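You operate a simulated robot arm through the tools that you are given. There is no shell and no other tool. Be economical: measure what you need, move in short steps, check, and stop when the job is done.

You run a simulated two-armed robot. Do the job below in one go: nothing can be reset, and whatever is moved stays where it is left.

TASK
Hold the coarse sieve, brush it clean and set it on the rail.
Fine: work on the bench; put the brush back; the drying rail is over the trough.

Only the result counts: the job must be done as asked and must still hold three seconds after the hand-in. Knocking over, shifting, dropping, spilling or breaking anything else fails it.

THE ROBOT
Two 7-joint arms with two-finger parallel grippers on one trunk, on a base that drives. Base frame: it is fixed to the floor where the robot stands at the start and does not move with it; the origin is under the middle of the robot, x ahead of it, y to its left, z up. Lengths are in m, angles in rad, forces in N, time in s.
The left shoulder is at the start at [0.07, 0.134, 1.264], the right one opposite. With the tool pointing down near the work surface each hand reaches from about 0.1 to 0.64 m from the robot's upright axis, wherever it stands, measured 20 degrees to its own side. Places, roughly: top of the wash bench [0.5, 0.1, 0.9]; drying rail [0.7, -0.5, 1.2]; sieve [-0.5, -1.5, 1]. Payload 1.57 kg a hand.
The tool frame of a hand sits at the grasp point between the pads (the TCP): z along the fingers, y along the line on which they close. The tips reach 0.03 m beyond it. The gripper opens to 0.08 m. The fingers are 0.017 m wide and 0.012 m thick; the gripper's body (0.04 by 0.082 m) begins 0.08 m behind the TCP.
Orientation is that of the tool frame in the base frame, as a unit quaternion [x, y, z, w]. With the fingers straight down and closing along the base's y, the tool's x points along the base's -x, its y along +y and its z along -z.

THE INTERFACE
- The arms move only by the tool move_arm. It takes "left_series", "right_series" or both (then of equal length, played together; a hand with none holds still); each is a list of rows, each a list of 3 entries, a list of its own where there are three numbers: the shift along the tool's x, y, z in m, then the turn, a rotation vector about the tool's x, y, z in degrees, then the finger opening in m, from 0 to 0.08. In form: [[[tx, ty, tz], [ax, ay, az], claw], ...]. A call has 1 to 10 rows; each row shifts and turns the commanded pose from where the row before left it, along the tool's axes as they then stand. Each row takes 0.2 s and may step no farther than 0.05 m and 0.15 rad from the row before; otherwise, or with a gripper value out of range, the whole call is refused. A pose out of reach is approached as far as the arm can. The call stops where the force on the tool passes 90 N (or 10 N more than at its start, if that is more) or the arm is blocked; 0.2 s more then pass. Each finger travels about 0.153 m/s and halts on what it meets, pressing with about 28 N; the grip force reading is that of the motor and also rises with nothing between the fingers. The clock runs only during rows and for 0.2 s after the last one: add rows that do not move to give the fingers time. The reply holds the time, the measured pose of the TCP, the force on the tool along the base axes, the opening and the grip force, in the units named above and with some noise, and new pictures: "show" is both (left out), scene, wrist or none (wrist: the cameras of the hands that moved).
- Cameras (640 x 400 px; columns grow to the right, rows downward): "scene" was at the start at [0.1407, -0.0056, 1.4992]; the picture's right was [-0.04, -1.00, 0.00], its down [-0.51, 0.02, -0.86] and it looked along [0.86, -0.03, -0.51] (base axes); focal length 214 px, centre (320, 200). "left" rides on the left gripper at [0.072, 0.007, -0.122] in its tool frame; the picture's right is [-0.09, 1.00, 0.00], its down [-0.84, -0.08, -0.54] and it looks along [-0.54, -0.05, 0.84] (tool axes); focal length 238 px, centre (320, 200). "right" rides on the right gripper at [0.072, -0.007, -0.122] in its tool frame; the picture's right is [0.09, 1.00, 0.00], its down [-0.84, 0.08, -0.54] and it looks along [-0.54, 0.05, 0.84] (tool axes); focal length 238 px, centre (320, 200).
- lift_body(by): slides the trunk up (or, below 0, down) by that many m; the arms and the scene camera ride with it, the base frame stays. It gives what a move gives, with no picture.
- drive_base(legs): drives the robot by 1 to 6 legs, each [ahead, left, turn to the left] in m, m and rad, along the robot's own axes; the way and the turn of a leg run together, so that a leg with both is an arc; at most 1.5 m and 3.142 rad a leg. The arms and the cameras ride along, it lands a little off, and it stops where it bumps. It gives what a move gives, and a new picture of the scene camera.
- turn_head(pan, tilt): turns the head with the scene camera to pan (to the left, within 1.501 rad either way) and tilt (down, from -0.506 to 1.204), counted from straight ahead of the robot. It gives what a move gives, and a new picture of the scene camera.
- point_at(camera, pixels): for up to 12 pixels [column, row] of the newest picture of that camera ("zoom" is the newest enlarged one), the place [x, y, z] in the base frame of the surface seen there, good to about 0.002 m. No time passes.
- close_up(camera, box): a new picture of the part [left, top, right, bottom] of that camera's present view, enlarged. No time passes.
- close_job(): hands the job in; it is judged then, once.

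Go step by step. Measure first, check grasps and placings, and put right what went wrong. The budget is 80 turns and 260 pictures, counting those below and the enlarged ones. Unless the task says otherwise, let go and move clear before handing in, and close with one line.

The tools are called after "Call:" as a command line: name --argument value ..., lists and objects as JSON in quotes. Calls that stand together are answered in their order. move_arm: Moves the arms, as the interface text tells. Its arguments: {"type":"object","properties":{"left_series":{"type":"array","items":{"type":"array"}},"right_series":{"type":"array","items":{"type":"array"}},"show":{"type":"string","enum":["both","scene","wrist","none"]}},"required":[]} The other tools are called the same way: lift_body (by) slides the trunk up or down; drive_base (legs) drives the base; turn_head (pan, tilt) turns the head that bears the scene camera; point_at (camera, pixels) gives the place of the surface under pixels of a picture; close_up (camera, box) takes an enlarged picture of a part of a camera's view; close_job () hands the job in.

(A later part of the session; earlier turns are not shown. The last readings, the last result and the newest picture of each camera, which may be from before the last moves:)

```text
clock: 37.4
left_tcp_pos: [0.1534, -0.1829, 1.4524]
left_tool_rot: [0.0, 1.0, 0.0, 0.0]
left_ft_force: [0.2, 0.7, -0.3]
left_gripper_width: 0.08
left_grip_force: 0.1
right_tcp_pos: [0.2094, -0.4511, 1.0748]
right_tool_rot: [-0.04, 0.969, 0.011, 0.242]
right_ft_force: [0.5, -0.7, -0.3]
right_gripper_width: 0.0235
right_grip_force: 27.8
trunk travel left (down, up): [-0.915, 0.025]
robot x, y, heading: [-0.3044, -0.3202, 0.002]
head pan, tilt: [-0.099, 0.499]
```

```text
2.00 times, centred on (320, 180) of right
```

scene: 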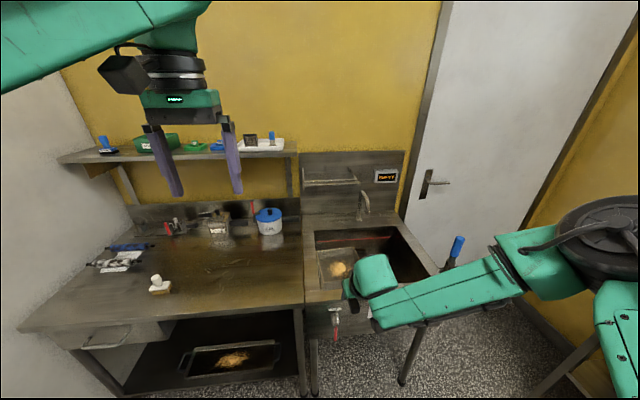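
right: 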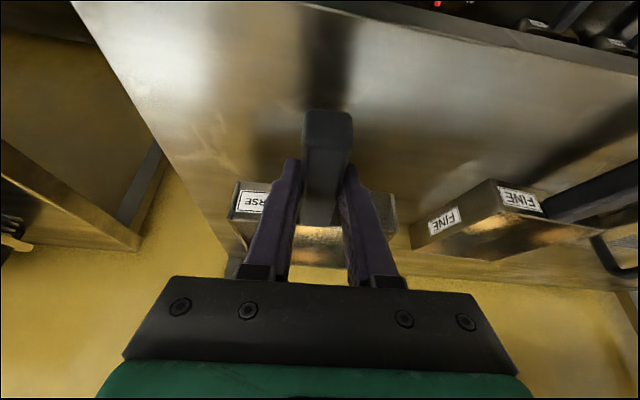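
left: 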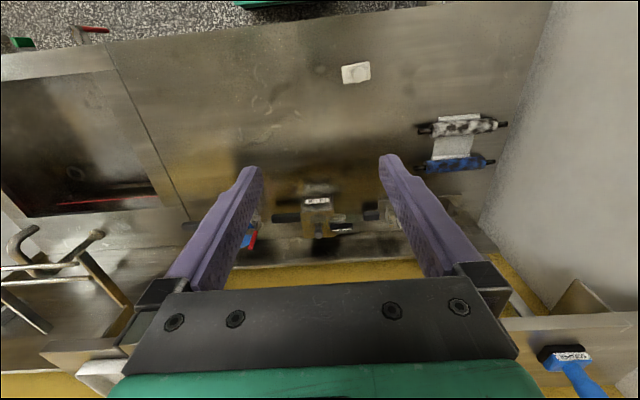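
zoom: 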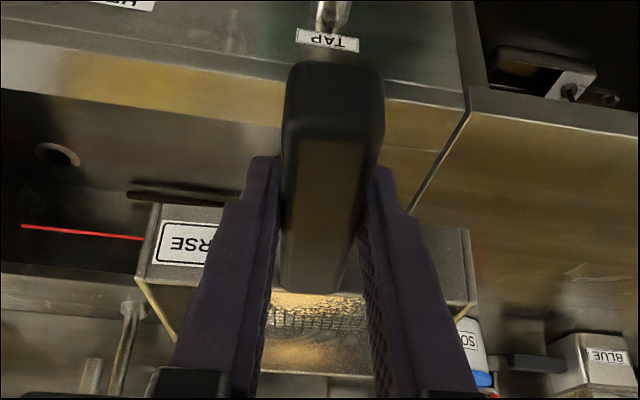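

The white brush stands on its bristles at (0.437, 0.207), top z≈0.952 – that's the brush for this. First I'll retract the sieve and turn it inward in free air so both hands can share the workspace.

Call:
move_arm --right_series '[[[0.0334, 0, -0.0179], [0, 0, 0], 0], [[0.0334, 0, -0.0179], [0, 0, 0], 0], [[0.0334, 0, -0.0179], [0, 0, 0], 0], [[0, 0, 0], [-3.29, 0, -6.18], 0], [[0, 0, 0], [-3.29, 0, -6.18], 0], [[0, 0, 0], [-3.29, 0, -6.18], 0], [[0, 0, 0], [-3.29, 0, -6.18], 0], [[0, 0, 0], [-3.29, 0, -6.18], 0], [[0, 0, 0], [0, 0, 0], 0]]' --show "both"

```text
clock: 39.4
left_tcp_pos: [0.1528, -0.1837, 1.4527]
left_tool_rot: [0.0, 1.0, 0.0, 0.0]
left_ft_force: [0.3, 0.4, -0.4]
left_gripper_width: 0.0801
left_grip_force: 0.1
right_tcp_pos: [0.0998, -0.4587, 1.0761]
right_tool_rot: [-0.331, 0.912, 0.083, 0.228]
right_ft_force: [-0.1, -0.8, -2.0]
right_gripper_width: 0.0235
right_grip_force: 27.7
right hand out of reach, approached as far as the arm can: row 3
trunk travel left (down, up): [-0.915, 0.025]
robot x, y, heading: [-0.3071, -0.3194, -0.005]
head pan, tilt: [-0.099, 0.499]
```

scene: 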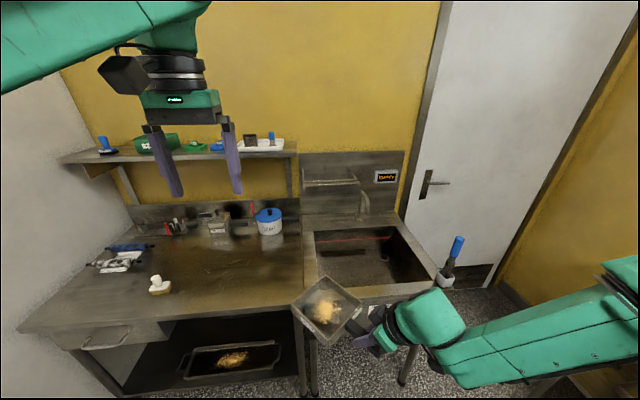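
right: 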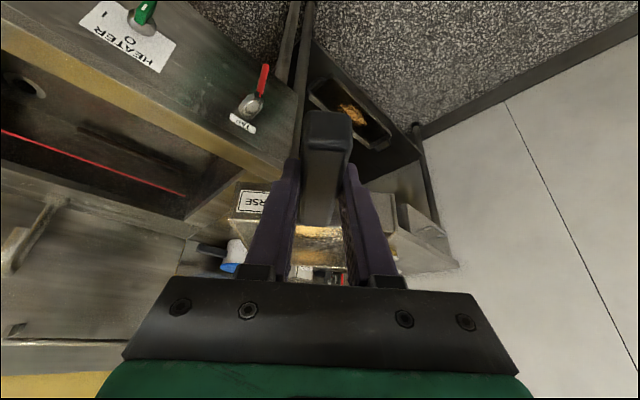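

Good posture: sieve turned ~40° inward and level, powder in place. Driving to the bench.

Call:
drive_base --legs '[[0.3, 0.34, 0.005]]'

Call:
turn_head --pan 0.0 --tilt 0.9

Call:
close_up --camera "left" --box '[280, 30, 440, 130]'

```text
clock: 42.1
left_tcp_pos: [0.4494, 0.156, 1.4542]
left_tool_rot: [-0.005, 1.0, 0.001, 0.001]
left_ft_force: [-0.7, -0.3, -0.5]
left_gripper_width: 0.08
left_grip_force: 0.1
right_tcp_pos: [0.3993, -0.1201, 1.0763]
right_tool_rot: [-0.333, 0.911, 0.085, 0.229]
right_ft_force: [-0.3, -0.4, -1.3]
right_gripper_width: 0.0236
right_grip_force: 28.6
trunk travel left (down, up): [-0.915, 0.025]
robot x, y, heading: [-0.0058, 0.0138, 0.01]
head pan, tilt: [-0.099, 0.499]
```

scene: 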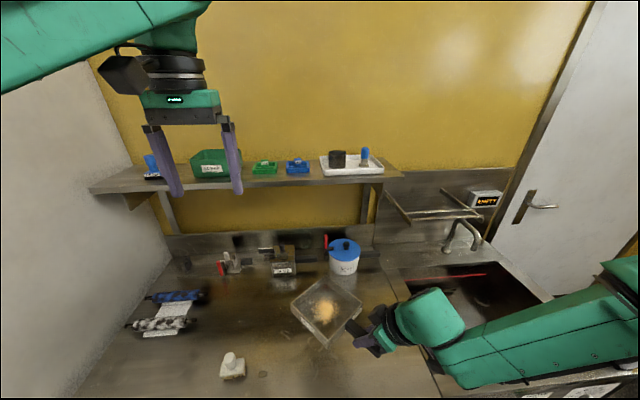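

```text
clock: 43.0
left_tcp_pos: [0.4534, 0.159, 1.4521]
left_tool_rot: [-0.004, 1.0, 0.0, 0.001]
left_ft_force: [0.8, -0.3, -0.2]
left_gripper_width: 0.0798
left_grip_force: 0.0
right_tcp_pos: [0.4008, -0.1177, 1.0761]
right_tool_rot: [-0.334, 0.911, 0.085, 0.228]
right_ft_force: [0.5, -0.1, -0.3]
right_gripper_width: 0.024
right_grip_force: 28.2
trunk travel left (down, up): [-0.915, 0.025]
robot x, y, heading: [-0.0089, 0.0177, 0.008]
head pan, tilt: [0.0, 0.901]
```

scene: 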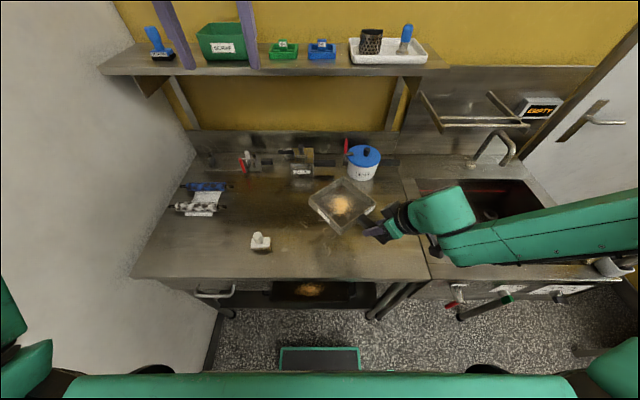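

```text
4.00 times, centred on (360, 80) of left
```

zoom: 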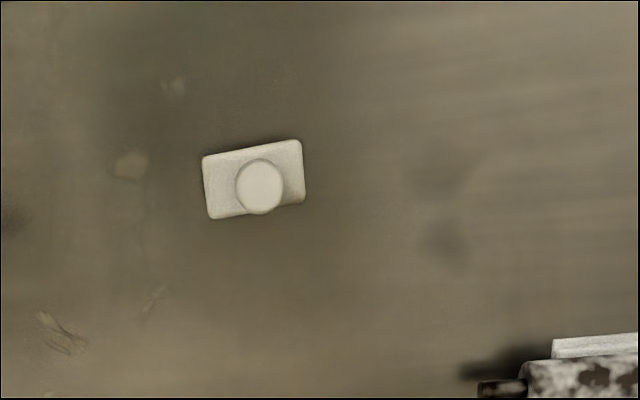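

Before lowering, I'll check the right forearm's clearance over the trough and measure the brush accurately.

Call:
point_at --camera "scene" --pixels '[[470, 255], [520, 258], [570, 262], [610, 264], [635, 262], [600, 200], [340, 205], [375, 205], [309, 205], [342, 178]]'

Call:
point_at --camera "zoom" --pixels '[[258, 186], [237, 186], [281, 186], [260, 160], [262, 212], [206, 160], [298, 143], [304, 200], [212, 216], [220, 190]]'

```text
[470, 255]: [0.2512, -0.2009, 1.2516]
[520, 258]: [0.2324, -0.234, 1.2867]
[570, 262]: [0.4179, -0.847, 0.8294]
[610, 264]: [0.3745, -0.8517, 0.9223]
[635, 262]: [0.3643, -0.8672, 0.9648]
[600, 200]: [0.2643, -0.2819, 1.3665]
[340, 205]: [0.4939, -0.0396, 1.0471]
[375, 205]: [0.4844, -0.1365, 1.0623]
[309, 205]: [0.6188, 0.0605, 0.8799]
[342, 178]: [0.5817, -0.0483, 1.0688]
```

```text
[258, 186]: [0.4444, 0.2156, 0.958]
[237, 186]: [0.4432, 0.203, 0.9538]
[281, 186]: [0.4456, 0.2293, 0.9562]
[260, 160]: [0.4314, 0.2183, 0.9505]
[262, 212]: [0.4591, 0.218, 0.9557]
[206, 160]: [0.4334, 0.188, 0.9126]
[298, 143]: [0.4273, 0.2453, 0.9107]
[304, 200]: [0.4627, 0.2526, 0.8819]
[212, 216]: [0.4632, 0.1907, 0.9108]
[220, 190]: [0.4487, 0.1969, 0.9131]
```

The forearm is clear (z>1.2). Brush: knob centre (0.444, 0.216), dia ~0.027, top 0.957. Lowering the trunk to seat the sieve on the bench.

Call:
lift_body --by -0.157

Call:
lift_body --by -0.005

Call:
move_arm --right_series '[[[0, 0, 0], [0, 0, 0], 0]]' --show "scene"

Call:
close_up --camera "scene" --box '[260, 150, 420, 250]'

```text
clock: 44.8
left_tcp_pos: [0.4517, 0.1572, 1.2946]
left_tool_rot: [-0.004, 1.0, 0.0, 0.0]
left_ft_force: [-0.1, 0.0, -0.1]
left_gripper_width: 0.08
left_grip_force: 0.0
right_tcp_pos: [0.4008, -0.1181, 0.9198]
right_tool_rot: [-0.334, 0.911, 0.084, 0.228]
right_ft_force: [-0.7, 0.2, -2.3]
right_gripper_width: 0.0237
right_grip_force: 28.5
trunk travel left (down, up): [-0.758, 0.182]
robot x, y, heading: [-0.0076, 0.0172, 0.012]
head pan, tilt: [0.0, 0.901]
```

```text
clock: 45.3
left_tcp_pos: [0.4517, 0.1585, 1.2908]
left_tool_rot: [-0.005, 1.0, 0.0, 0.001]
left_ft_force: [0.4, -0.2, 0.0]
left_gripper_width: 0.0796
left_grip_force: 0.0
right_tcp_pos: [0.4014, -0.1178, 0.916]
right_tool_rot: [-0.333, 0.91, 0.085, 0.23]
right_ft_force: [-0.2, 0.1, 2.3]
right_gripper_width: 0.0235
right_grip_force: 28.0
trunk travel left (down, up): [-0.753, 0.187]
robot x, y, heading: [-0.0063, 0.0186, 0.015]
head pan, tilt: [0.0, 0.901]
```

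```text
clock: 45.7
left_tcp_pos: [0.4504, 0.1579, 1.29]
left_tool_rot: [-0.004, 1.0, 0.001, 0.001]
left_ft_force: [-0.3, 0.8, -0.6]
left_gripper_width: 0.0799
left_grip_force: 0.2
right_tcp_pos: [0.4013, -0.1193, 0.9156]
right_tool_rot: [-0.333, 0.911, 0.083, 0.229]
right_ft_force: [1.5, 0.1, 3.9]
right_gripper_width: 0.0236
right_grip_force: 28.3
trunk travel left (down, up): [-0.753, 0.187]
robot x, y, heading: [-0.0031, 0.0186, 0.011]
head pan, tilt: [0.0, 0.901]
```

scene: 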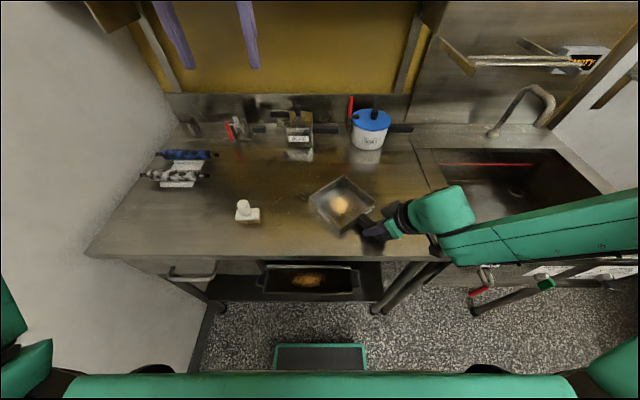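

```text
4.00 times, centred on (340, 200) of scene
```

zoom: 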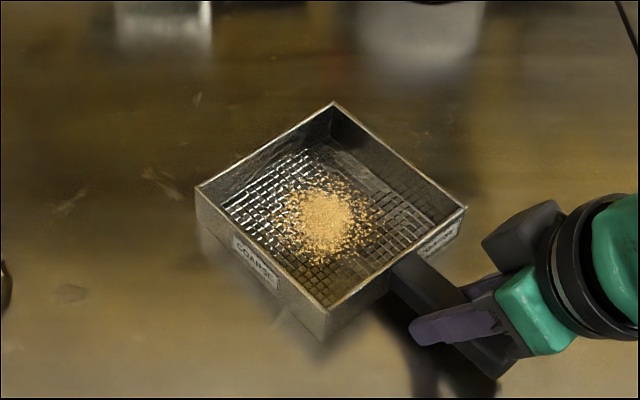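

The sieve sits on the bench (force ~+4 N), still gripped. I'll measure its corners and bring the left hand above the brush, yawed -34° so that the brush lines up with the sieve later.

Call:
point_at --camera "zoom" --pixels '[[333, 104], [198, 187], [330, 308], [465, 208], [325, 220], [228, 200], [325, 298], [335, 140], [440, 215], [325, 150]]'

Call:
move_arm --left_series '[[[0.003, 0.029, 0], [0, 0, 0], 0.08], [[0.003, 0.029, 0], [0, 0, 0], 0.08], [[0, 0, 0.045], [0, 0, 8.5], 0.08], [[0, 0, 0.045], [0, 0, 8.5], 0.08], [[0, 0, 0.045], [0, 0, 8.5], 0.08], [[0, 0, 0.045], [0, 0, 8.5], 0.08], [[0, 0, 0.045], [0, 0, 0], 0.08], [[0, 0, 0.04], [0, 0, 0], 0.08], [[0, 0, 0], [0, 0, 0], 0.08]]' --show "both"

```text
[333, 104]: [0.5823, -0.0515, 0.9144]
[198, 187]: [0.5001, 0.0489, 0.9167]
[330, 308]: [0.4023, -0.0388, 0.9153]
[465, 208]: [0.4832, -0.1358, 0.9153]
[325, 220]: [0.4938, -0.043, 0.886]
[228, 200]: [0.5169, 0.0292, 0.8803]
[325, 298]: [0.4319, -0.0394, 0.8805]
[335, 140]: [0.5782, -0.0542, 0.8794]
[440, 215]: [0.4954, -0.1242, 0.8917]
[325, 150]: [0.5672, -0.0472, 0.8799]
```

```text
clock: 47.7
left_tcp_pos: [0.4438, 0.2165, 1.0288]
left_tool_rot: [0.288, 0.958, 0.0, 0.0]
left_ft_force: [-0.2, 0.6, 0.5]
left_gripper_width: 0.0801
left_grip_force: 0.1
right_tcp_pos: [0.4004, -0.119, 0.9147]
right_tool_rot: [-0.333, 0.911, 0.083, 0.228]
right_ft_force: [-1.1, -0.7, 4.5]
right_gripper_width: 0.0238
right_grip_force: 27.8
trunk travel left (down, up): [-0.753, 0.187]
robot x, y, heading: [-0.0083, 0.0167, 0.008]
head pan, tilt: [0.0, 0.901]
```

scene: 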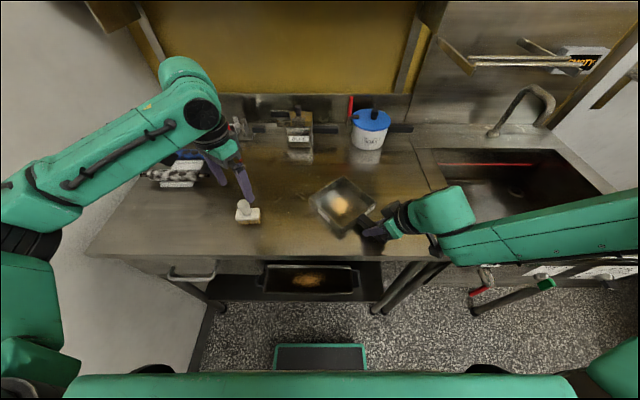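
left: 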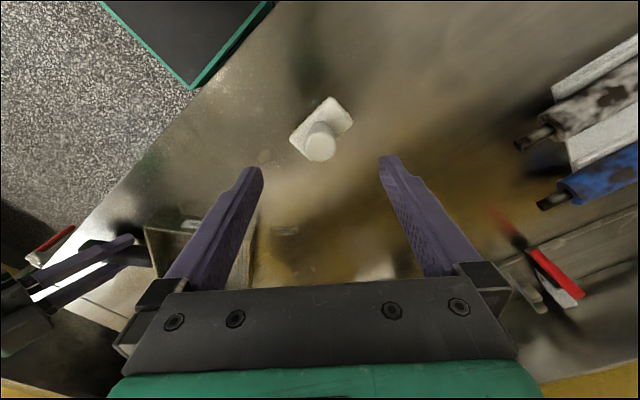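

The left hand is centred over the brush's knob (320,145). Descending 0.082 and closing.

Call:
move_arm --left_series '[[[0, 0, 0.04], [0, 0, 0], 0.08], [[0, 0, 0.03], [0, 0, 0], 0.08], [[0, 0, 0.012], [0, 0, 0], 0.08], [[0, 0, 0], [0, 0, 0], 0.05], [[0, 0, 0], [0, 0, 0], 0.03], [[0, 0, 0], [0, 0, 0], 0.0], [[0, 0, 0], [0, 0, 0], 0.0]]' --show "both"

Call:
close_up --camera "left" --box '[240, 60, 400, 160]'

```text
clock: 49.3
left_tcp_pos: [0.4433, 0.2158, 0.9443]
left_tool_rot: [0.288, 0.957, 0.0, 0.001]
left_ft_force: [0.5, -0.7, -0.1]
left_gripper_width: 0.0264
left_grip_force: 27.8
right_tcp_pos: [0.4002, -0.1184, 0.9159]
right_tool_rot: [-0.333, 0.911, 0.084, 0.228]
right_ft_force: [-0.9, -0.9, 4.5]
right_gripper_width: 0.0236
right_grip_force: 28.4
trunk travel left (down, up): [-0.753, 0.187]
robot x, y, heading: [-0.0063, 0.02, 0.011]
head pan, tilt: [0.0, 0.901]
```

scene: 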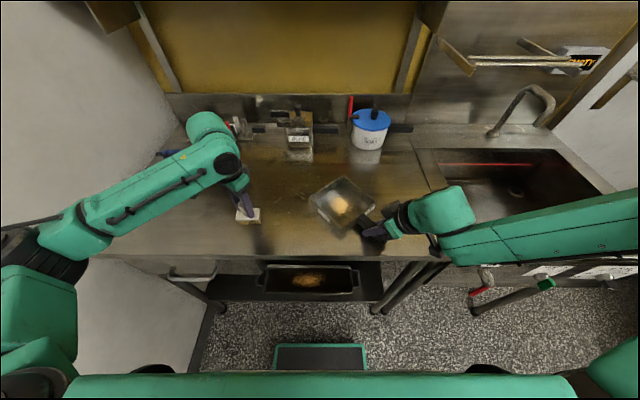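
left: 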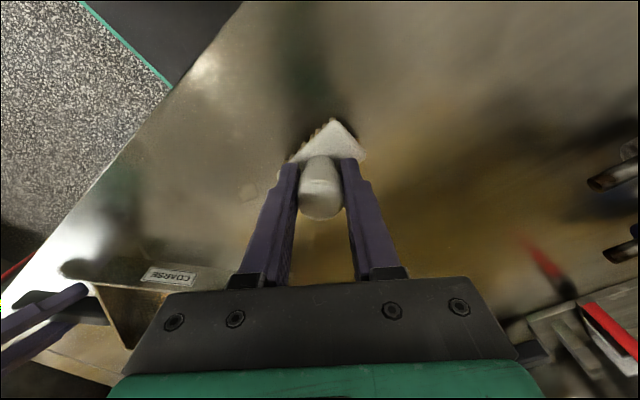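

```text
4.00 times, centred on (320, 110) of left
```

zoom: 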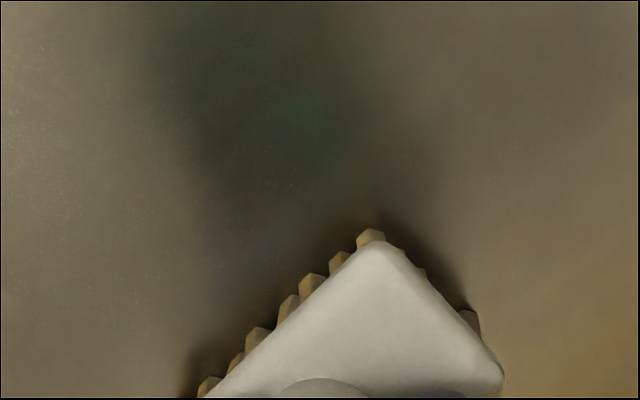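

The brush is gripped (0.0264 m, TCP z 0.944 with bristles on the bench). I'll lift it, turn it +34° and bring it above the sieve's centre (0.492, -0.044).

Call:
move_arm --left_series '[[[0, 0, -0.035], [0, 0, 0], 0], [[0, 0, -0.037], [0, 0, -8.5], 0], [[0, 0, 0], [0, 0, -8.5], 0], [[0, 0, 0], [0, 0, -8.5], 0], [[0, 0, 0], [0, 0, -8.5], 0], [[-0.0098, -0.048, 0], [0, 0, 0], 0], [[-0.0098, -0.048, 0], [0, 0, 0], 0], [[-0.0098, -0.048, 0], [0, 0, 0], 0], [[-0.0098, -0.048, 0], [0, 0, 0], 0], [[0, 0, 0], [0, 0, 0], 0]]' --show "both"

```text
clock: 51.5
left_tcp_pos: [0.4833, 0.0239, 1.0162]
left_tool_rot: [-0.005, 1.0, 0.001, 0.001]
left_ft_force: [0.2, 0.7, -0.6]
left_gripper_width: 0.0266
left_grip_force: 27.9
right_tcp_pos: [0.4013, -0.1192, 0.916]
right_tool_rot: [-0.333, 0.911, 0.083, 0.229]
right_ft_force: [-0.1, -2.8, 5.2]
right_gripper_width: 0.0235
right_grip_force: 28.3
trunk travel left (down, up): [-0.753, 0.187]
robot x, y, heading: [-0.0096, 0.0192, 0.009]
head pan, tilt: [0.0, 0.901]
```

scene: 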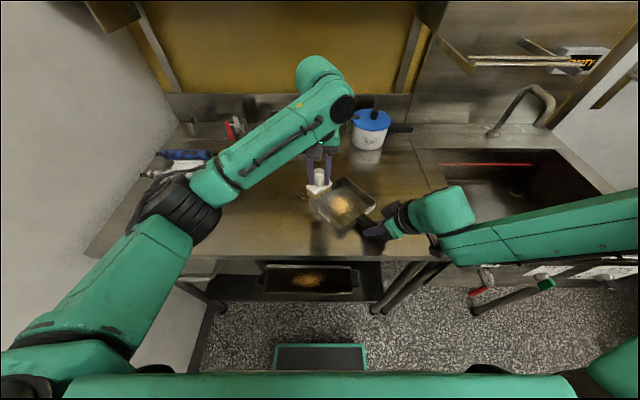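
left: 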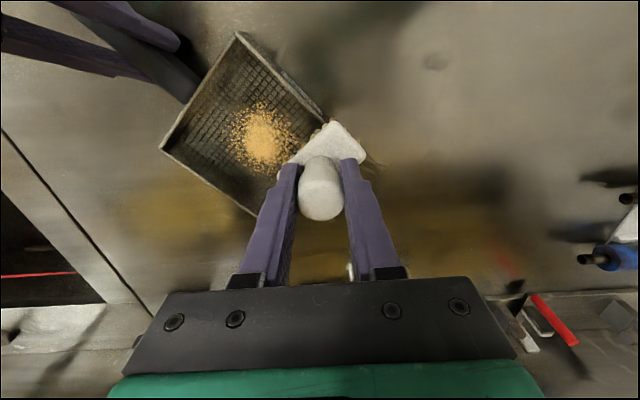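

The block is aligned with the frame sides. Moving over the centre and down to just above the rim.

Call:
move_arm --left_series '[[[-0.0045, -0.034, 0], [0, 0, 0], 0], [[-0.0045, -0.034, 0], [0, 0, 0], 0], [[0, 0, 0.028], [0, 0, 0], 0], [[0, 0, 0], [0, 0, 0], 0]]' --show "both"

Call:
close_up --camera "left" --box '[220, 40, 420, 165]'

Call:
close_up --camera "scene" --box '[280, 130, 440, 250]'

```text
clock: 52.5
left_tcp_pos: [0.4956, -0.0469, 0.9887]
left_tool_rot: [-0.004, 1.0, 0.001, 0.001]
left_ft_force: [-0.1, 0.1, -1.7]
left_gripper_width: 0.0264
left_grip_force: 28.4
right_tcp_pos: [0.4001, -0.1176, 0.9148]
right_tool_rot: [-0.334, 0.911, 0.084, 0.228]
right_ft_force: [-0.6, -0.6, 3.6]
right_gripper_width: 0.0237
right_grip_force: 27.7
trunk travel left (down, up): [-0.753, 0.187]
robot x, y, heading: [-0.0046, 0.0177, 0.01]
head pan, tilt: [0.0, 0.901]
```

scene: 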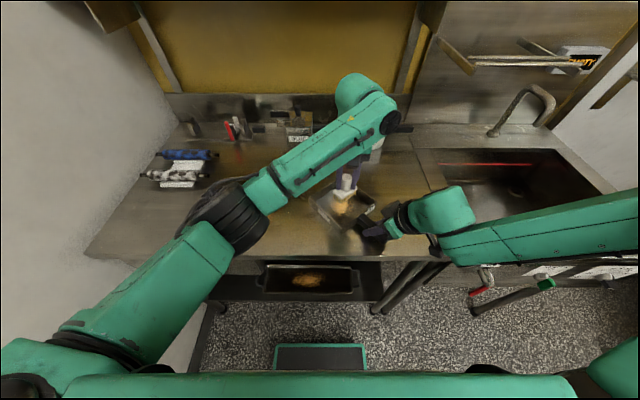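
left: 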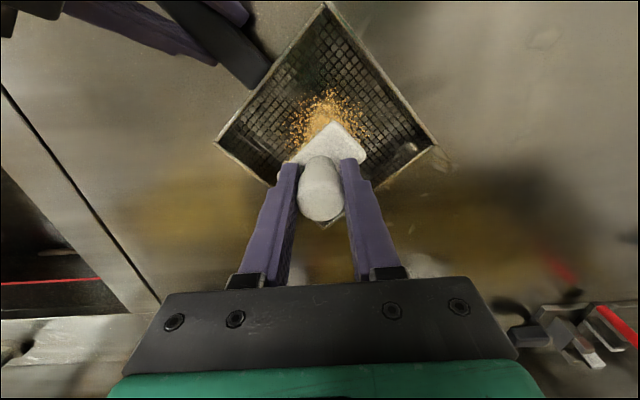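

```text
3.20 times, centred on (320, 102) of left
```

zoom: 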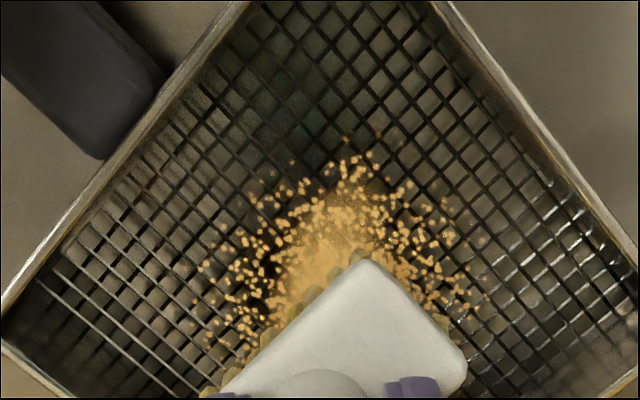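

```text
3.33 times, centred on (360, 190) of scene
```

zoom: 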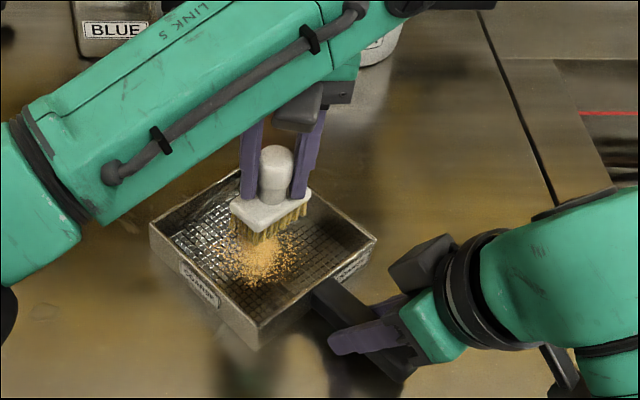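

Brush is over the powder with room on all sides. I'll lower it until the bristles touch the mesh.

Call:
move_arm --left_series '[[[0.002, 0.002, 0.034], [0, 0, 0], 0], [[0, 0, 0.003], [0, 0, 0], 0], [[0, 0, 0.002], [0, 0, 0], 0], [[0, 0, 0], [0, 0, 0], 0]]' --show "none"

```text
clock: 53.5
left_tcp_pos: [0.4934, -0.043, 0.9504]
left_tool_rot: [-0.005, 1.0, -0.001, 0.003]
left_ft_force: [3.3, -1.9, 12.8]
left_gripper_width: 0.0265
left_grip_force: 28.2
right_tcp_pos: [0.4009, -0.1186, 0.916]
right_tool_rot: [-0.333, 0.911, 0.083, 0.228]
right_ft_force: [2.5, 0.3, 0.4]
right_gripper_width: 0.0235
right_grip_force: 28.4
trunk travel left (down, up): [-0.753, 0.187]
robot x, y, heading: [-0.0049, 0.0177, 0.007]
head pan, tilt: [0.0, 0.901]
```

Contact with ~13 N. Now brushing strokes along the sieve, slightly lighter, at centre and to one side.

Call:
move_arm --left_series '[[[-0.026, 0.023, -0.001], [0, 0, 0], 0], [[0.026, -0.023, 0], [0, 0, 0], 0], [[0.026, -0.023, 0], [0, 0, 0], 0], [[-0.026, 0.023, 0], [0, 0, 0], 0], [[0.0145, 0.0165, 0], [0, 0, 0], 0], [[-0.026, 0.023, 0], [0, 0, 0], 0], [[0.026, -0.023, 0], [0, 0, 0], 0], [[0.026, -0.023, 0], [0, 0, 0], 0], [[-0.026, 0.023, 0], [0, 0, 0], 0], [[-0.0145, -0.0165, 0], [0, 0, 0], 0]]' --show "both"

Call:
close_up --camera "left" --box '[220, 40, 420, 165]'

Call:
close_up --camera "scene" --box '[280, 130, 440, 250]'

```text
clock: 55.7
left_tcp_pos: [0.4941, -0.0425, 0.9512]
left_tool_rot: [-0.004, 1.0, 0.001, -0.001]
left_ft_force: [-1.0, 0.5, 3.1]
left_gripper_width: 0.0265
left_grip_force: 28.3
right_tcp_pos: [0.4009, -0.1193, 0.9155]
right_tool_rot: [-0.334, 0.911, 0.084, 0.228]
right_ft_force: [0.7, -0.4, 2.2]
right_gripper_width: 0.0237
right_grip_force: 27.7
trunk travel left (down, up): [-0.753, 0.187]
robot x, y, heading: [-0.0076, 0.0199, 0.008]
head pan, tilt: [0.0, 0.901]
```

scene: 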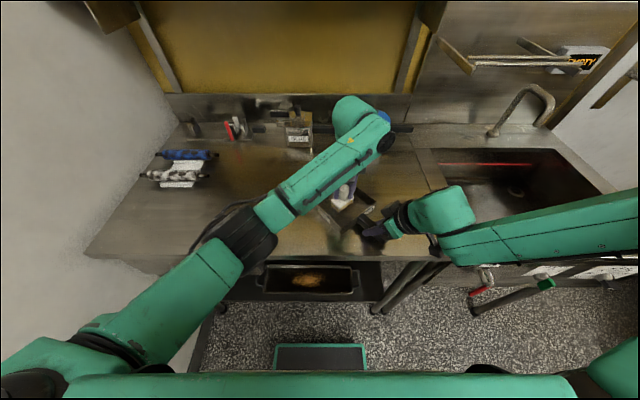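
left: 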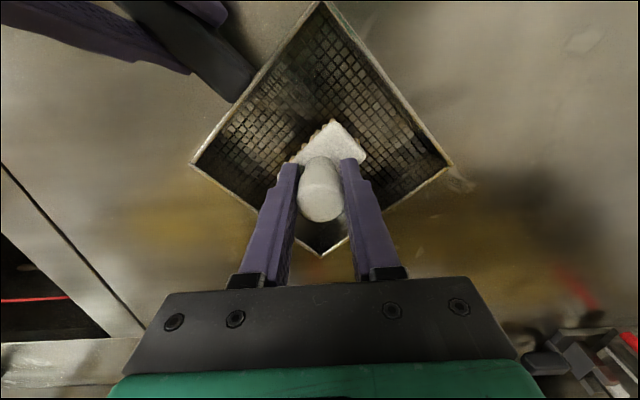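

```text
3.20 times, centred on (320, 102) of left
```

zoom: 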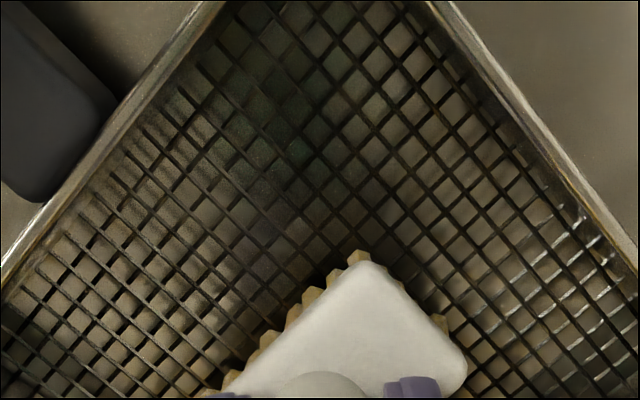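

```text
3.33 times, centred on (360, 190) of scene
```

zoom: 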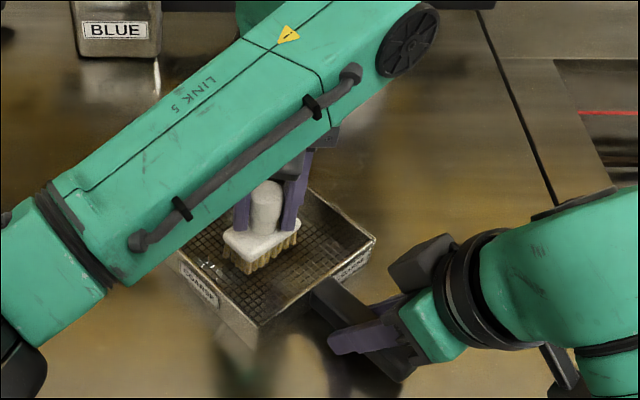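

The powder has vanished from the visible mesh. One more pass on the other side, then lift the brush to inspect.

Call:
move_arm --left_series '[[[-0.0145, -0.0165, 0.0005], [0, 0, 0], 0], [[-0.026, 0.023, 0], [0, 0, 0], 0], [[0.026, -0.023, 0], [0, 0, 0], 0], [[0.026, -0.023, 0], [0, 0, 0], 0], [[-0.026, 0.023, 0], [0, 0, 0], 0], [[0.0145, 0.0165, 0], [0, 0, 0], 0], [[0, 0, -0.04], [0, 0, 0], 0], [[0, 0, -0.026], [0, 0, 0], 0], [[0.005, 0.048, 0], [0, 0, 0], 0], [[0.005, 0.048, 0], [0, 0, 0], 0]]' --show "both"

Call:
close_up --camera "scene" --box '[280, 150, 440, 250]'

Call:
close_up --camera "left" --box '[100, 20, 340, 170]'

```text
clock: 57.9
left_tcp_pos: [0.4825, 0.0544, 1.0148]
left_tool_rot: [-0.004, 1.0, -0.001, -0.001]
left_ft_force: [0.9, -0.6, -0.2]
left_gripper_width: 0.0265
left_grip_force: 27.5
right_tcp_pos: [0.4001, -0.1164, 0.9151]
right_tool_rot: [-0.334, 0.911, 0.083, 0.227]
right_ft_force: [0.0, 1.3, 2.8]
right_gripper_width: 0.0237
right_grip_force: 27.9
trunk travel left (down, up): [-0.753, 0.187]
robot x, y, heading: [-0.0094, 0.0173, 0.009]
head pan, tilt: [0.0, 0.901]
```

scene: 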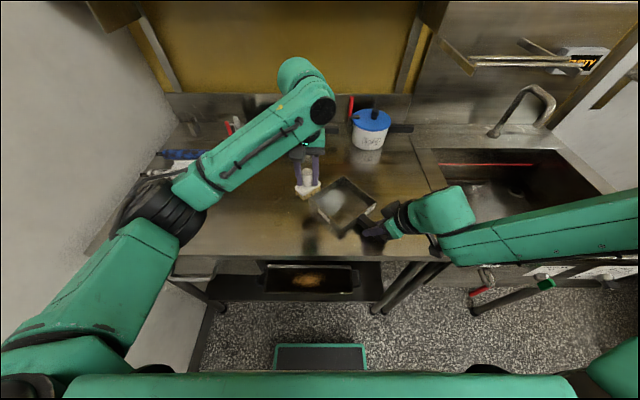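
left: 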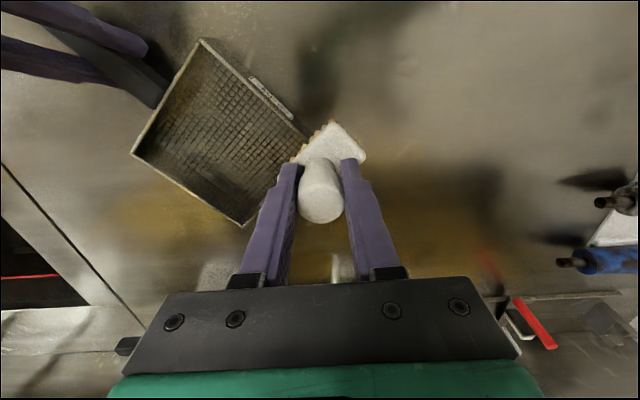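

```text
4.00 times, centred on (360, 200) of scene
```

zoom: 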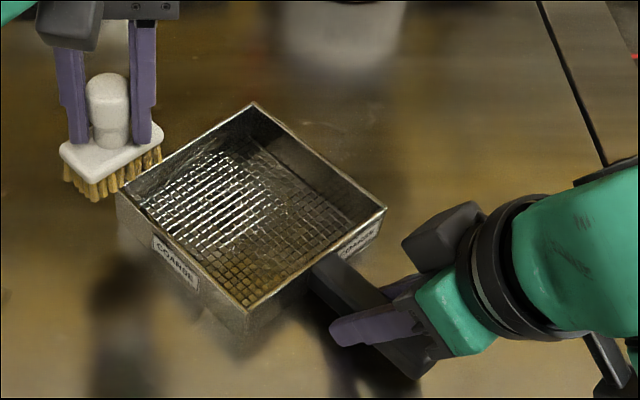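

```text
2.67 times, centred on (220, 95) of left
```

zoom: 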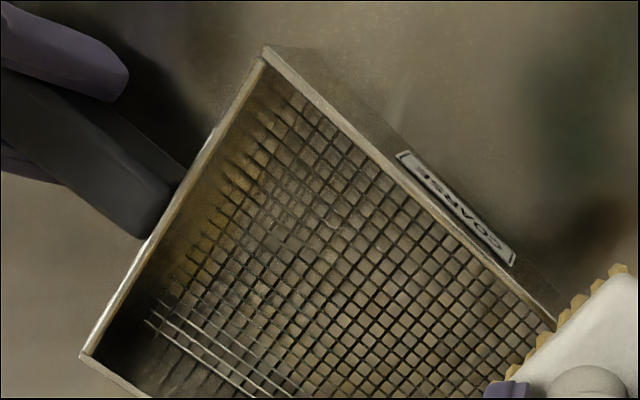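

The mesh is clean everywhere. Now the brush goes back to its place, reversing the same path.

Call:
move_arm --left_series '[[[0.00905, 0.0405, 0], [0, 0, 0], 0], [[0.00905, 0.0405, 0], [0, 0, 0], 0], [[0.00905, 0.0405, 0], [0, 0, 0], 0], [[0.00905, 0.0405, 0], [0, 0, 0], 0], [[0, 0, 0], [0, 0, 8.5], 0], [[0, 0, 0], [0, 0, 8.5], 0], [[0, 0, 0], [0, 0, 8.5], 0], [[0, 0, 0.03], [0, 0, 8.5], 0], [[0, 0, 0.035], [0, 0, 0], 0], [[0, 0, 0], [0, 0, 0], 0]]' --show "none"

Call:
move_arm --left_series '[[[0, 0, 0.006], [0, 0, 0], 0], [[0, 0, 0], [0, 0, 0], 0]]' --show "wrist"

```text
clock: 60.1
left_tcp_pos: [0.4443, 0.2134, 0.9484]
left_tool_rot: [0.288, 0.958, -0.001, 0.001]
left_ft_force: [0.1, 0.1, -1.4]
left_gripper_width: 0.0266
left_grip_force: 28.0
right_tcp_pos: [0.4006, -0.118, 0.9154]
right_tool_rot: [-0.332, 0.911, 0.083, 0.228]
right_ft_force: [-0.1, 0.0, 1.4]
right_gripper_width: 0.0239
right_grip_force: 28.2
trunk travel left (down, up): [-0.753, 0.187]
robot x, y, heading: [-0.0069, 0.0169, 0.013]
head pan, tilt: [0.0, 0.901]
```

```text
clock: 60.7
left_tcp_pos: [0.4441, 0.2136, 0.9439]
left_tool_rot: [0.289, 0.957, 0.0, 0.0]
left_ft_force: [0.9, 0.0, -1.3]
left_gripper_width: 0.0267
left_grip_force: 28.5
right_tcp_pos: [0.4006, -0.1184, 0.9147]
right_tool_rot: [-0.334, 0.911, 0.084, 0.228]
right_ft_force: [0.4, 0.4, 2.4]
right_gripper_width: 0.0239
right_grip_force: 27.7
trunk travel left (down, up): [-0.753, 0.187]
robot x, y, heading: [-0.0041, 0.017, 0.012]
head pan, tilt: [0.0, 0.901]
```

left: 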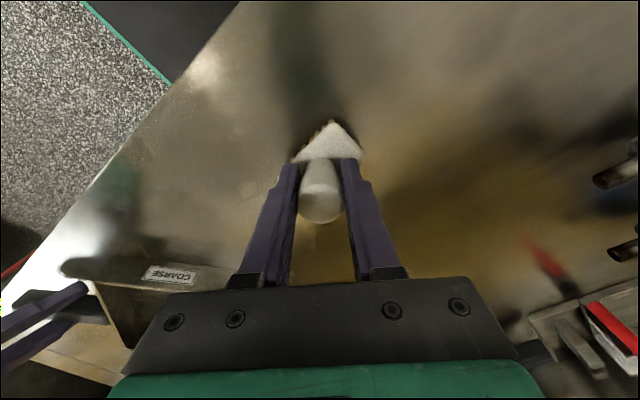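

At the grasp height again (0.944); I'll lower 1 mm more, open and rise.

Call:
move_arm --left_series '[[[0, 0, 0.001], [0, 0, 0], 0.0], [[0, 0, 0], [0, 0, 0], 0.035], [[0, 0, 0], [0, 0, 0], 0.06], [[0, 0, 0], [0, 0, 0], 0.08], [[0, 0, 0], [0, 0, 0], 0.08], [[0, 0, -0.03], [0, 0, 0], 0.08], [[0, 0, -0.05], [0, 0, 0], 0.08], [[0, 0, -0.05], [0, 0, 0], 0.08], [[0, 0, -0.05], [0, 0, 0], 0.08], [[0, 0, -0.05], [0, 0, 0], 0.08]]' --show "both"

Call:
close_up --camera "left" --box '[240, 40, 400, 140]'

```text
clock: 62.9
left_tcp_pos: [0.4459, 0.2129, 1.1748]
left_tool_rot: [0.288, 0.958, 0.0, 0.0]
left_ft_force: [0.5, 0.1, 0.2]
left_gripper_width: 0.0803
left_grip_force: 0.0
right_tcp_pos: [0.3997, -0.1191, 0.9147]
right_tool_rot: [-0.334, 0.911, 0.084, 0.229]
right_ft_force: [-0.9, -0.6, 1.8]
right_gripper_width: 0.0236
right_grip_force: 28.4
trunk travel left (down, up): [-0.753, 0.187]
robot x, y, heading: [-0.0044, 0.0161, 0.014]
head pan, tilt: [0.0, 0.901]
```

scene: 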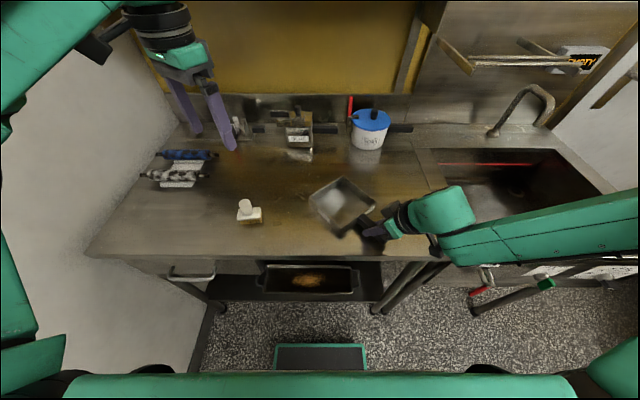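
left: 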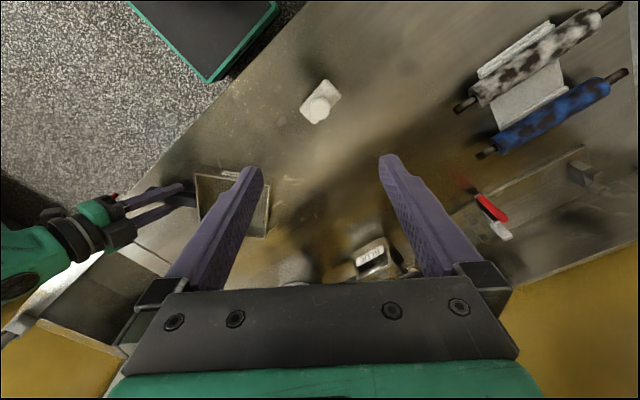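

```text
4.00 times, centred on (320, 90) of left
```

zoom: 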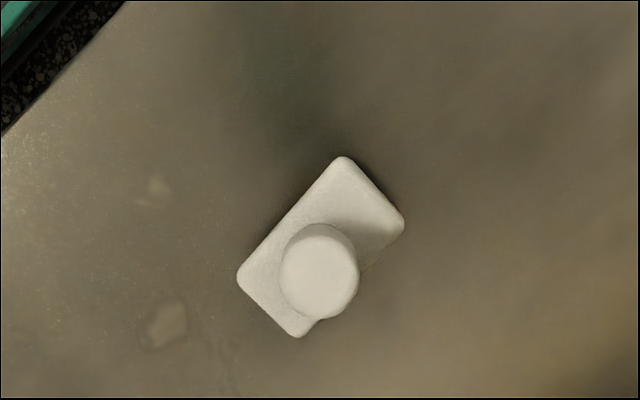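

The brush stands where it was. Now I'll raise the sieve a little with the trunk and measure the rail (scene ~[540,60]).

Call:
lift_body --by 0.16

Call:
turn_head --pan -0.5 --tilt 0.6

Call:
close_up --camera "scene" --box '[260, 90, 420, 190]'

```text
clock: 64.7
left_tcp_pos: [0.4473, 0.2145, 1.3327]
left_tool_rot: [0.288, 0.957, 0.0, 0.0]
left_ft_force: [0.1, -0.1, 0.3]
left_gripper_width: 0.08
left_grip_force: 0.1
right_tcp_pos: [0.4018, -0.1185, 1.0744]
right_tool_rot: [-0.334, 0.911, 0.083, 0.228]
right_ft_force: [0.0, 0.3, -1.0]
right_gripper_width: 0.0238
right_grip_force: 27.8
trunk travel left (down, up): [-0.913, 0.027]
robot x, y, heading: [-0.0102, 0.0175, 0.01]
head pan, tilt: [0.0, 0.901]
```

```text
clock: 65.7
left_tcp_pos: [0.4473, 0.2129, 1.333]
left_tool_rot: [0.289, 0.957, 0.0, 0.0]
left_ft_force: [-0.9, 0.6, -0.6]
left_gripper_width: 0.0798
left_grip_force: 0.1
right_tcp_pos: [0.4016, -0.1182, 1.0745]
right_tool_rot: [-0.334, 0.911, 0.084, 0.228]
right_ft_force: [-0.2, 0.0, -1.6]
right_gripper_width: 0.0236
right_grip_force: 28.3
trunk travel left (down, up): [-0.913, 0.027]
robot x, y, heading: [-0.0092, 0.0196, 0.007]
head pan, tilt: [-0.499, 0.6]
```

scene: 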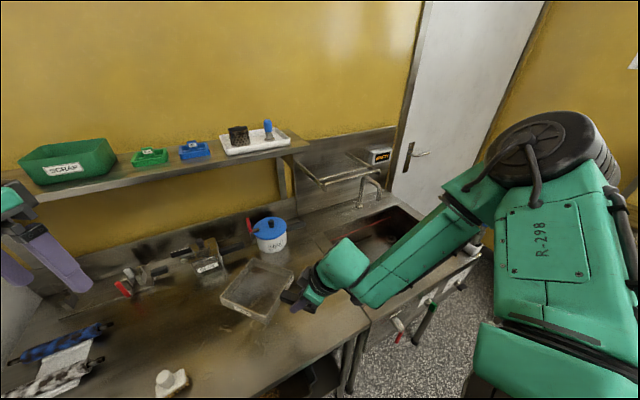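

```text
4.00 times, centred on (340, 140) of scene
```

zoom: 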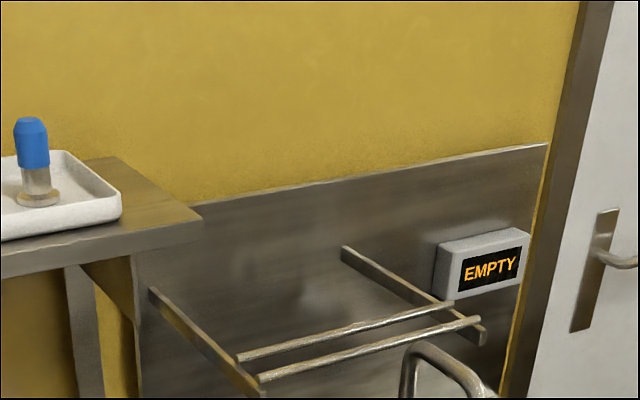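

Call:
point_at --camera "zoom" --pixels '[[240, 358], [345, 332], [449, 304], [262, 378], [370, 349], [476, 322], [152, 292], [344, 250], [482, 340], [310, 300], [415, 345], [190, 215]]'

```text
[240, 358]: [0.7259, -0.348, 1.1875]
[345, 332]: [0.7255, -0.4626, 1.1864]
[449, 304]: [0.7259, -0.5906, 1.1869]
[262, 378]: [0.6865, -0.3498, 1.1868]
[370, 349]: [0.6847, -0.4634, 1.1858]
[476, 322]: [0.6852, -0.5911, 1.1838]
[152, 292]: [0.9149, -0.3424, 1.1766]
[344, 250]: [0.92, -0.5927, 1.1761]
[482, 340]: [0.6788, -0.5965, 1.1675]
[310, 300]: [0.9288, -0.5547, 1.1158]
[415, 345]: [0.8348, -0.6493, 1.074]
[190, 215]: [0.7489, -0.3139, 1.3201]
```

The rail bars run along y at x=0.6855 and 0.726, top z≈1.187, from y -0.347 to -0.592. I'll set the sieve across them at its present ~41° yaw, centred slightly to the wall side to balance the handle; first drive right.

Call:
drive_base --legs '[[0.0, -0.37, -0.007], [0.03, 0, 0]]'

Call:
turn_head --pan -0.25 --tilt 0.5

```text
clock: 68.5
left_tcp_pos: [0.4732, -0.1622, 1.3371]
left_tool_rot: [0.294, 0.956, 0.0, 0.003]
left_ft_force: [-0.3, 0.4, -0.6]
left_gripper_width: 0.0799
left_grip_force: 0.0
right_tcp_pos: [0.4262, -0.4934, 1.0772]
right_tool_rot: [-0.33, 0.912, 0.083, 0.231]
right_ft_force: [-0.8, -0.3, -1.4]
right_gripper_width: 0.0238
right_grip_force: 28.0
trunk travel left (down, up): [-0.913, 0.027]
robot x, y, heading: [0.0229, -0.3531, -0.002]
head pan, tilt: [-0.499, 0.6]
```

scene: 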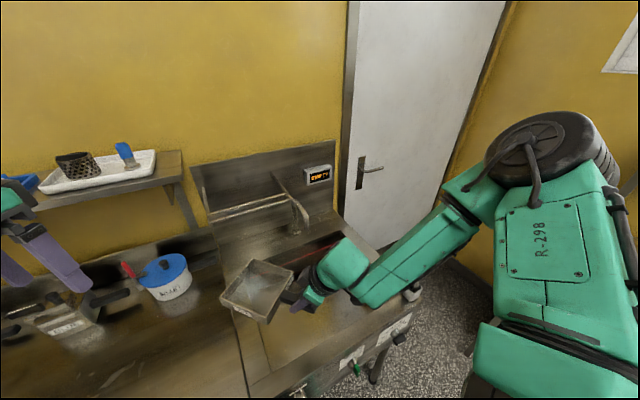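

```text
clock: 69.2
left_tcp_pos: [0.4795, -0.1613, 1.3353]
left_tool_rot: [0.294, 0.956, 0.001, 0.002]
left_ft_force: [-0.3, -0.2, 0.1]
left_gripper_width: 0.0797
left_grip_force: 0.1
right_tcp_pos: [0.4307, -0.4941, 1.0761]
right_tool_rot: [-0.329, 0.913, 0.082, 0.228]
right_ft_force: [0.6, -0.5, -0.2]
right_gripper_width: 0.0236
right_grip_force: 28.2
trunk travel left (down, up): [-0.913, 0.027]
robot x, y, heading: [0.0252, -0.3531, 0.003]
head pan, tilt: [-0.25, 0.499]
```

scene: 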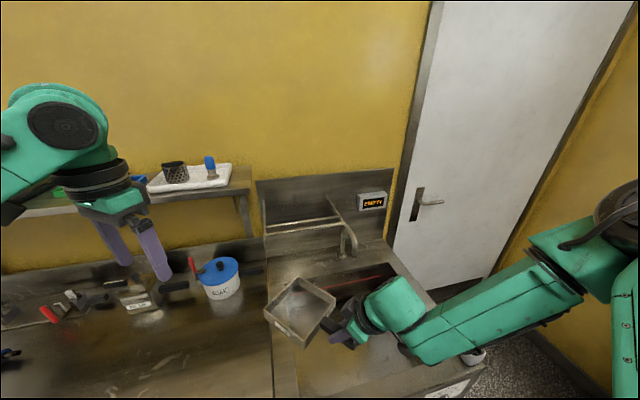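

Clear. First raise the sieve 0.165 straight up with the arm.

Call:
move_arm --right_series '[[[-0.0194, 0, -0.0365], [0, 0, 0], 0], [[-0.0194, 0, -0.0365], [0, 0, 0], 0], [[-0.0194, 0, -0.0365], [0, 0, 0], 0], [[-0.0194, 0, -0.0365], [0, 0, 0], 0], [[0, 0, 0], [0, 0, 0], 0]]' --show "scene"

```text
clock: 70.4
left_tcp_pos: [0.4807, -0.1611, 1.3351]
left_tool_rot: [0.294, 0.956, 0.0, 0.001]
left_ft_force: [-0.5, 1.3, -0.3]
left_gripper_width: 0.0799
left_grip_force: 0.0
right_tcp_pos: [0.4418, -0.4948, 1.2257]
right_tool_rot: [-0.33, 0.913, 0.081, 0.228]
right_ft_force: [0.4, 0.7, -1.6]
right_gripper_width: 0.0235
right_grip_force: 27.5
right hand out of reach, approached as far as the arm can: row 2
trunk travel left (down, up): [-0.913, 0.027]
robot x, y, heading: [0.0215, -0.3535, 0.001]
head pan, tilt: [-0.25, 0.499]
```

scene: 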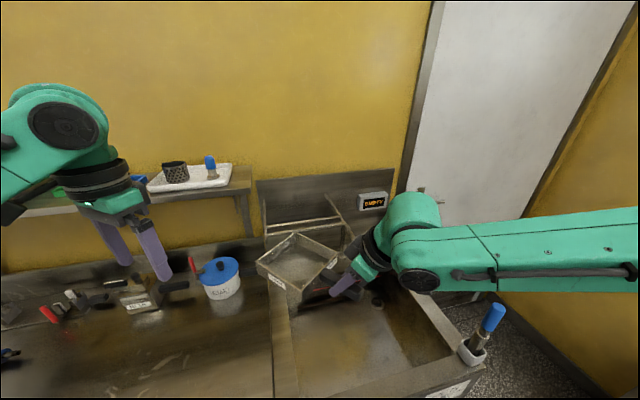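

z=1.226 now. I'll rise another 16 mm and move most of the way over the bars, then check.

Call:
move_arm --right_series '[[[-0.0075, 0, -0.0141], [0, 0, 0], 0], [[-0.0209, -0.0322, 0.0111], [0, 0, 0], 0], [[-0.0209, -0.0322, 0.0111], [0, 0, 0], 0], [[0, 0, 0], [0, 0, 0], 0]]' --show "scene"

Call:
close_up --camera "scene" --box '[230, 170, 430, 295]'

```text
clock: 71.4
left_tcp_pos: [0.4795, -0.162, 1.3343]
left_tool_rot: [0.293, 0.956, 0.0, 0.001]
left_ft_force: [-0.9, -0.1, -0.3]
left_gripper_width: 0.08
left_grip_force: 0.0
right_tcp_pos: [0.5216, -0.5154, 1.2433]
right_tool_rot: [-0.329, 0.913, 0.083, 0.228]
right_ft_force: [-0.4, 0.1, -1.5]
right_gripper_width: 0.0235
right_grip_force: 27.9
trunk travel left (down, up): [-0.913, 0.027]
robot x, y, heading: [0.0283, -0.3518, -0.001]
head pan, tilt: [-0.25, 0.499]
```

scene: 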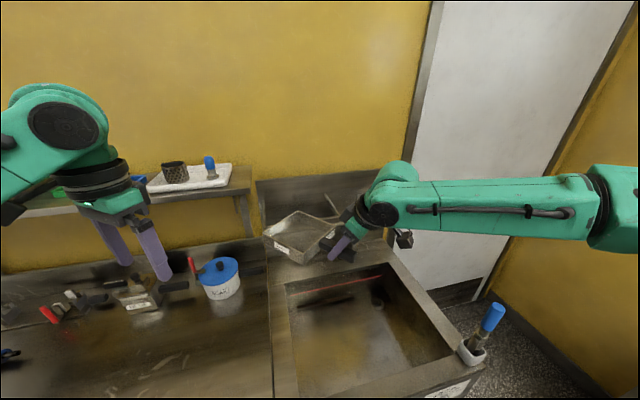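

```text
3.20 times, centred on (330, 232) of scene
```

zoom: 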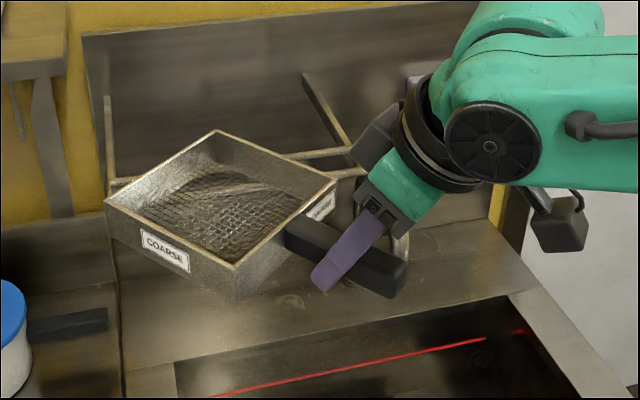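

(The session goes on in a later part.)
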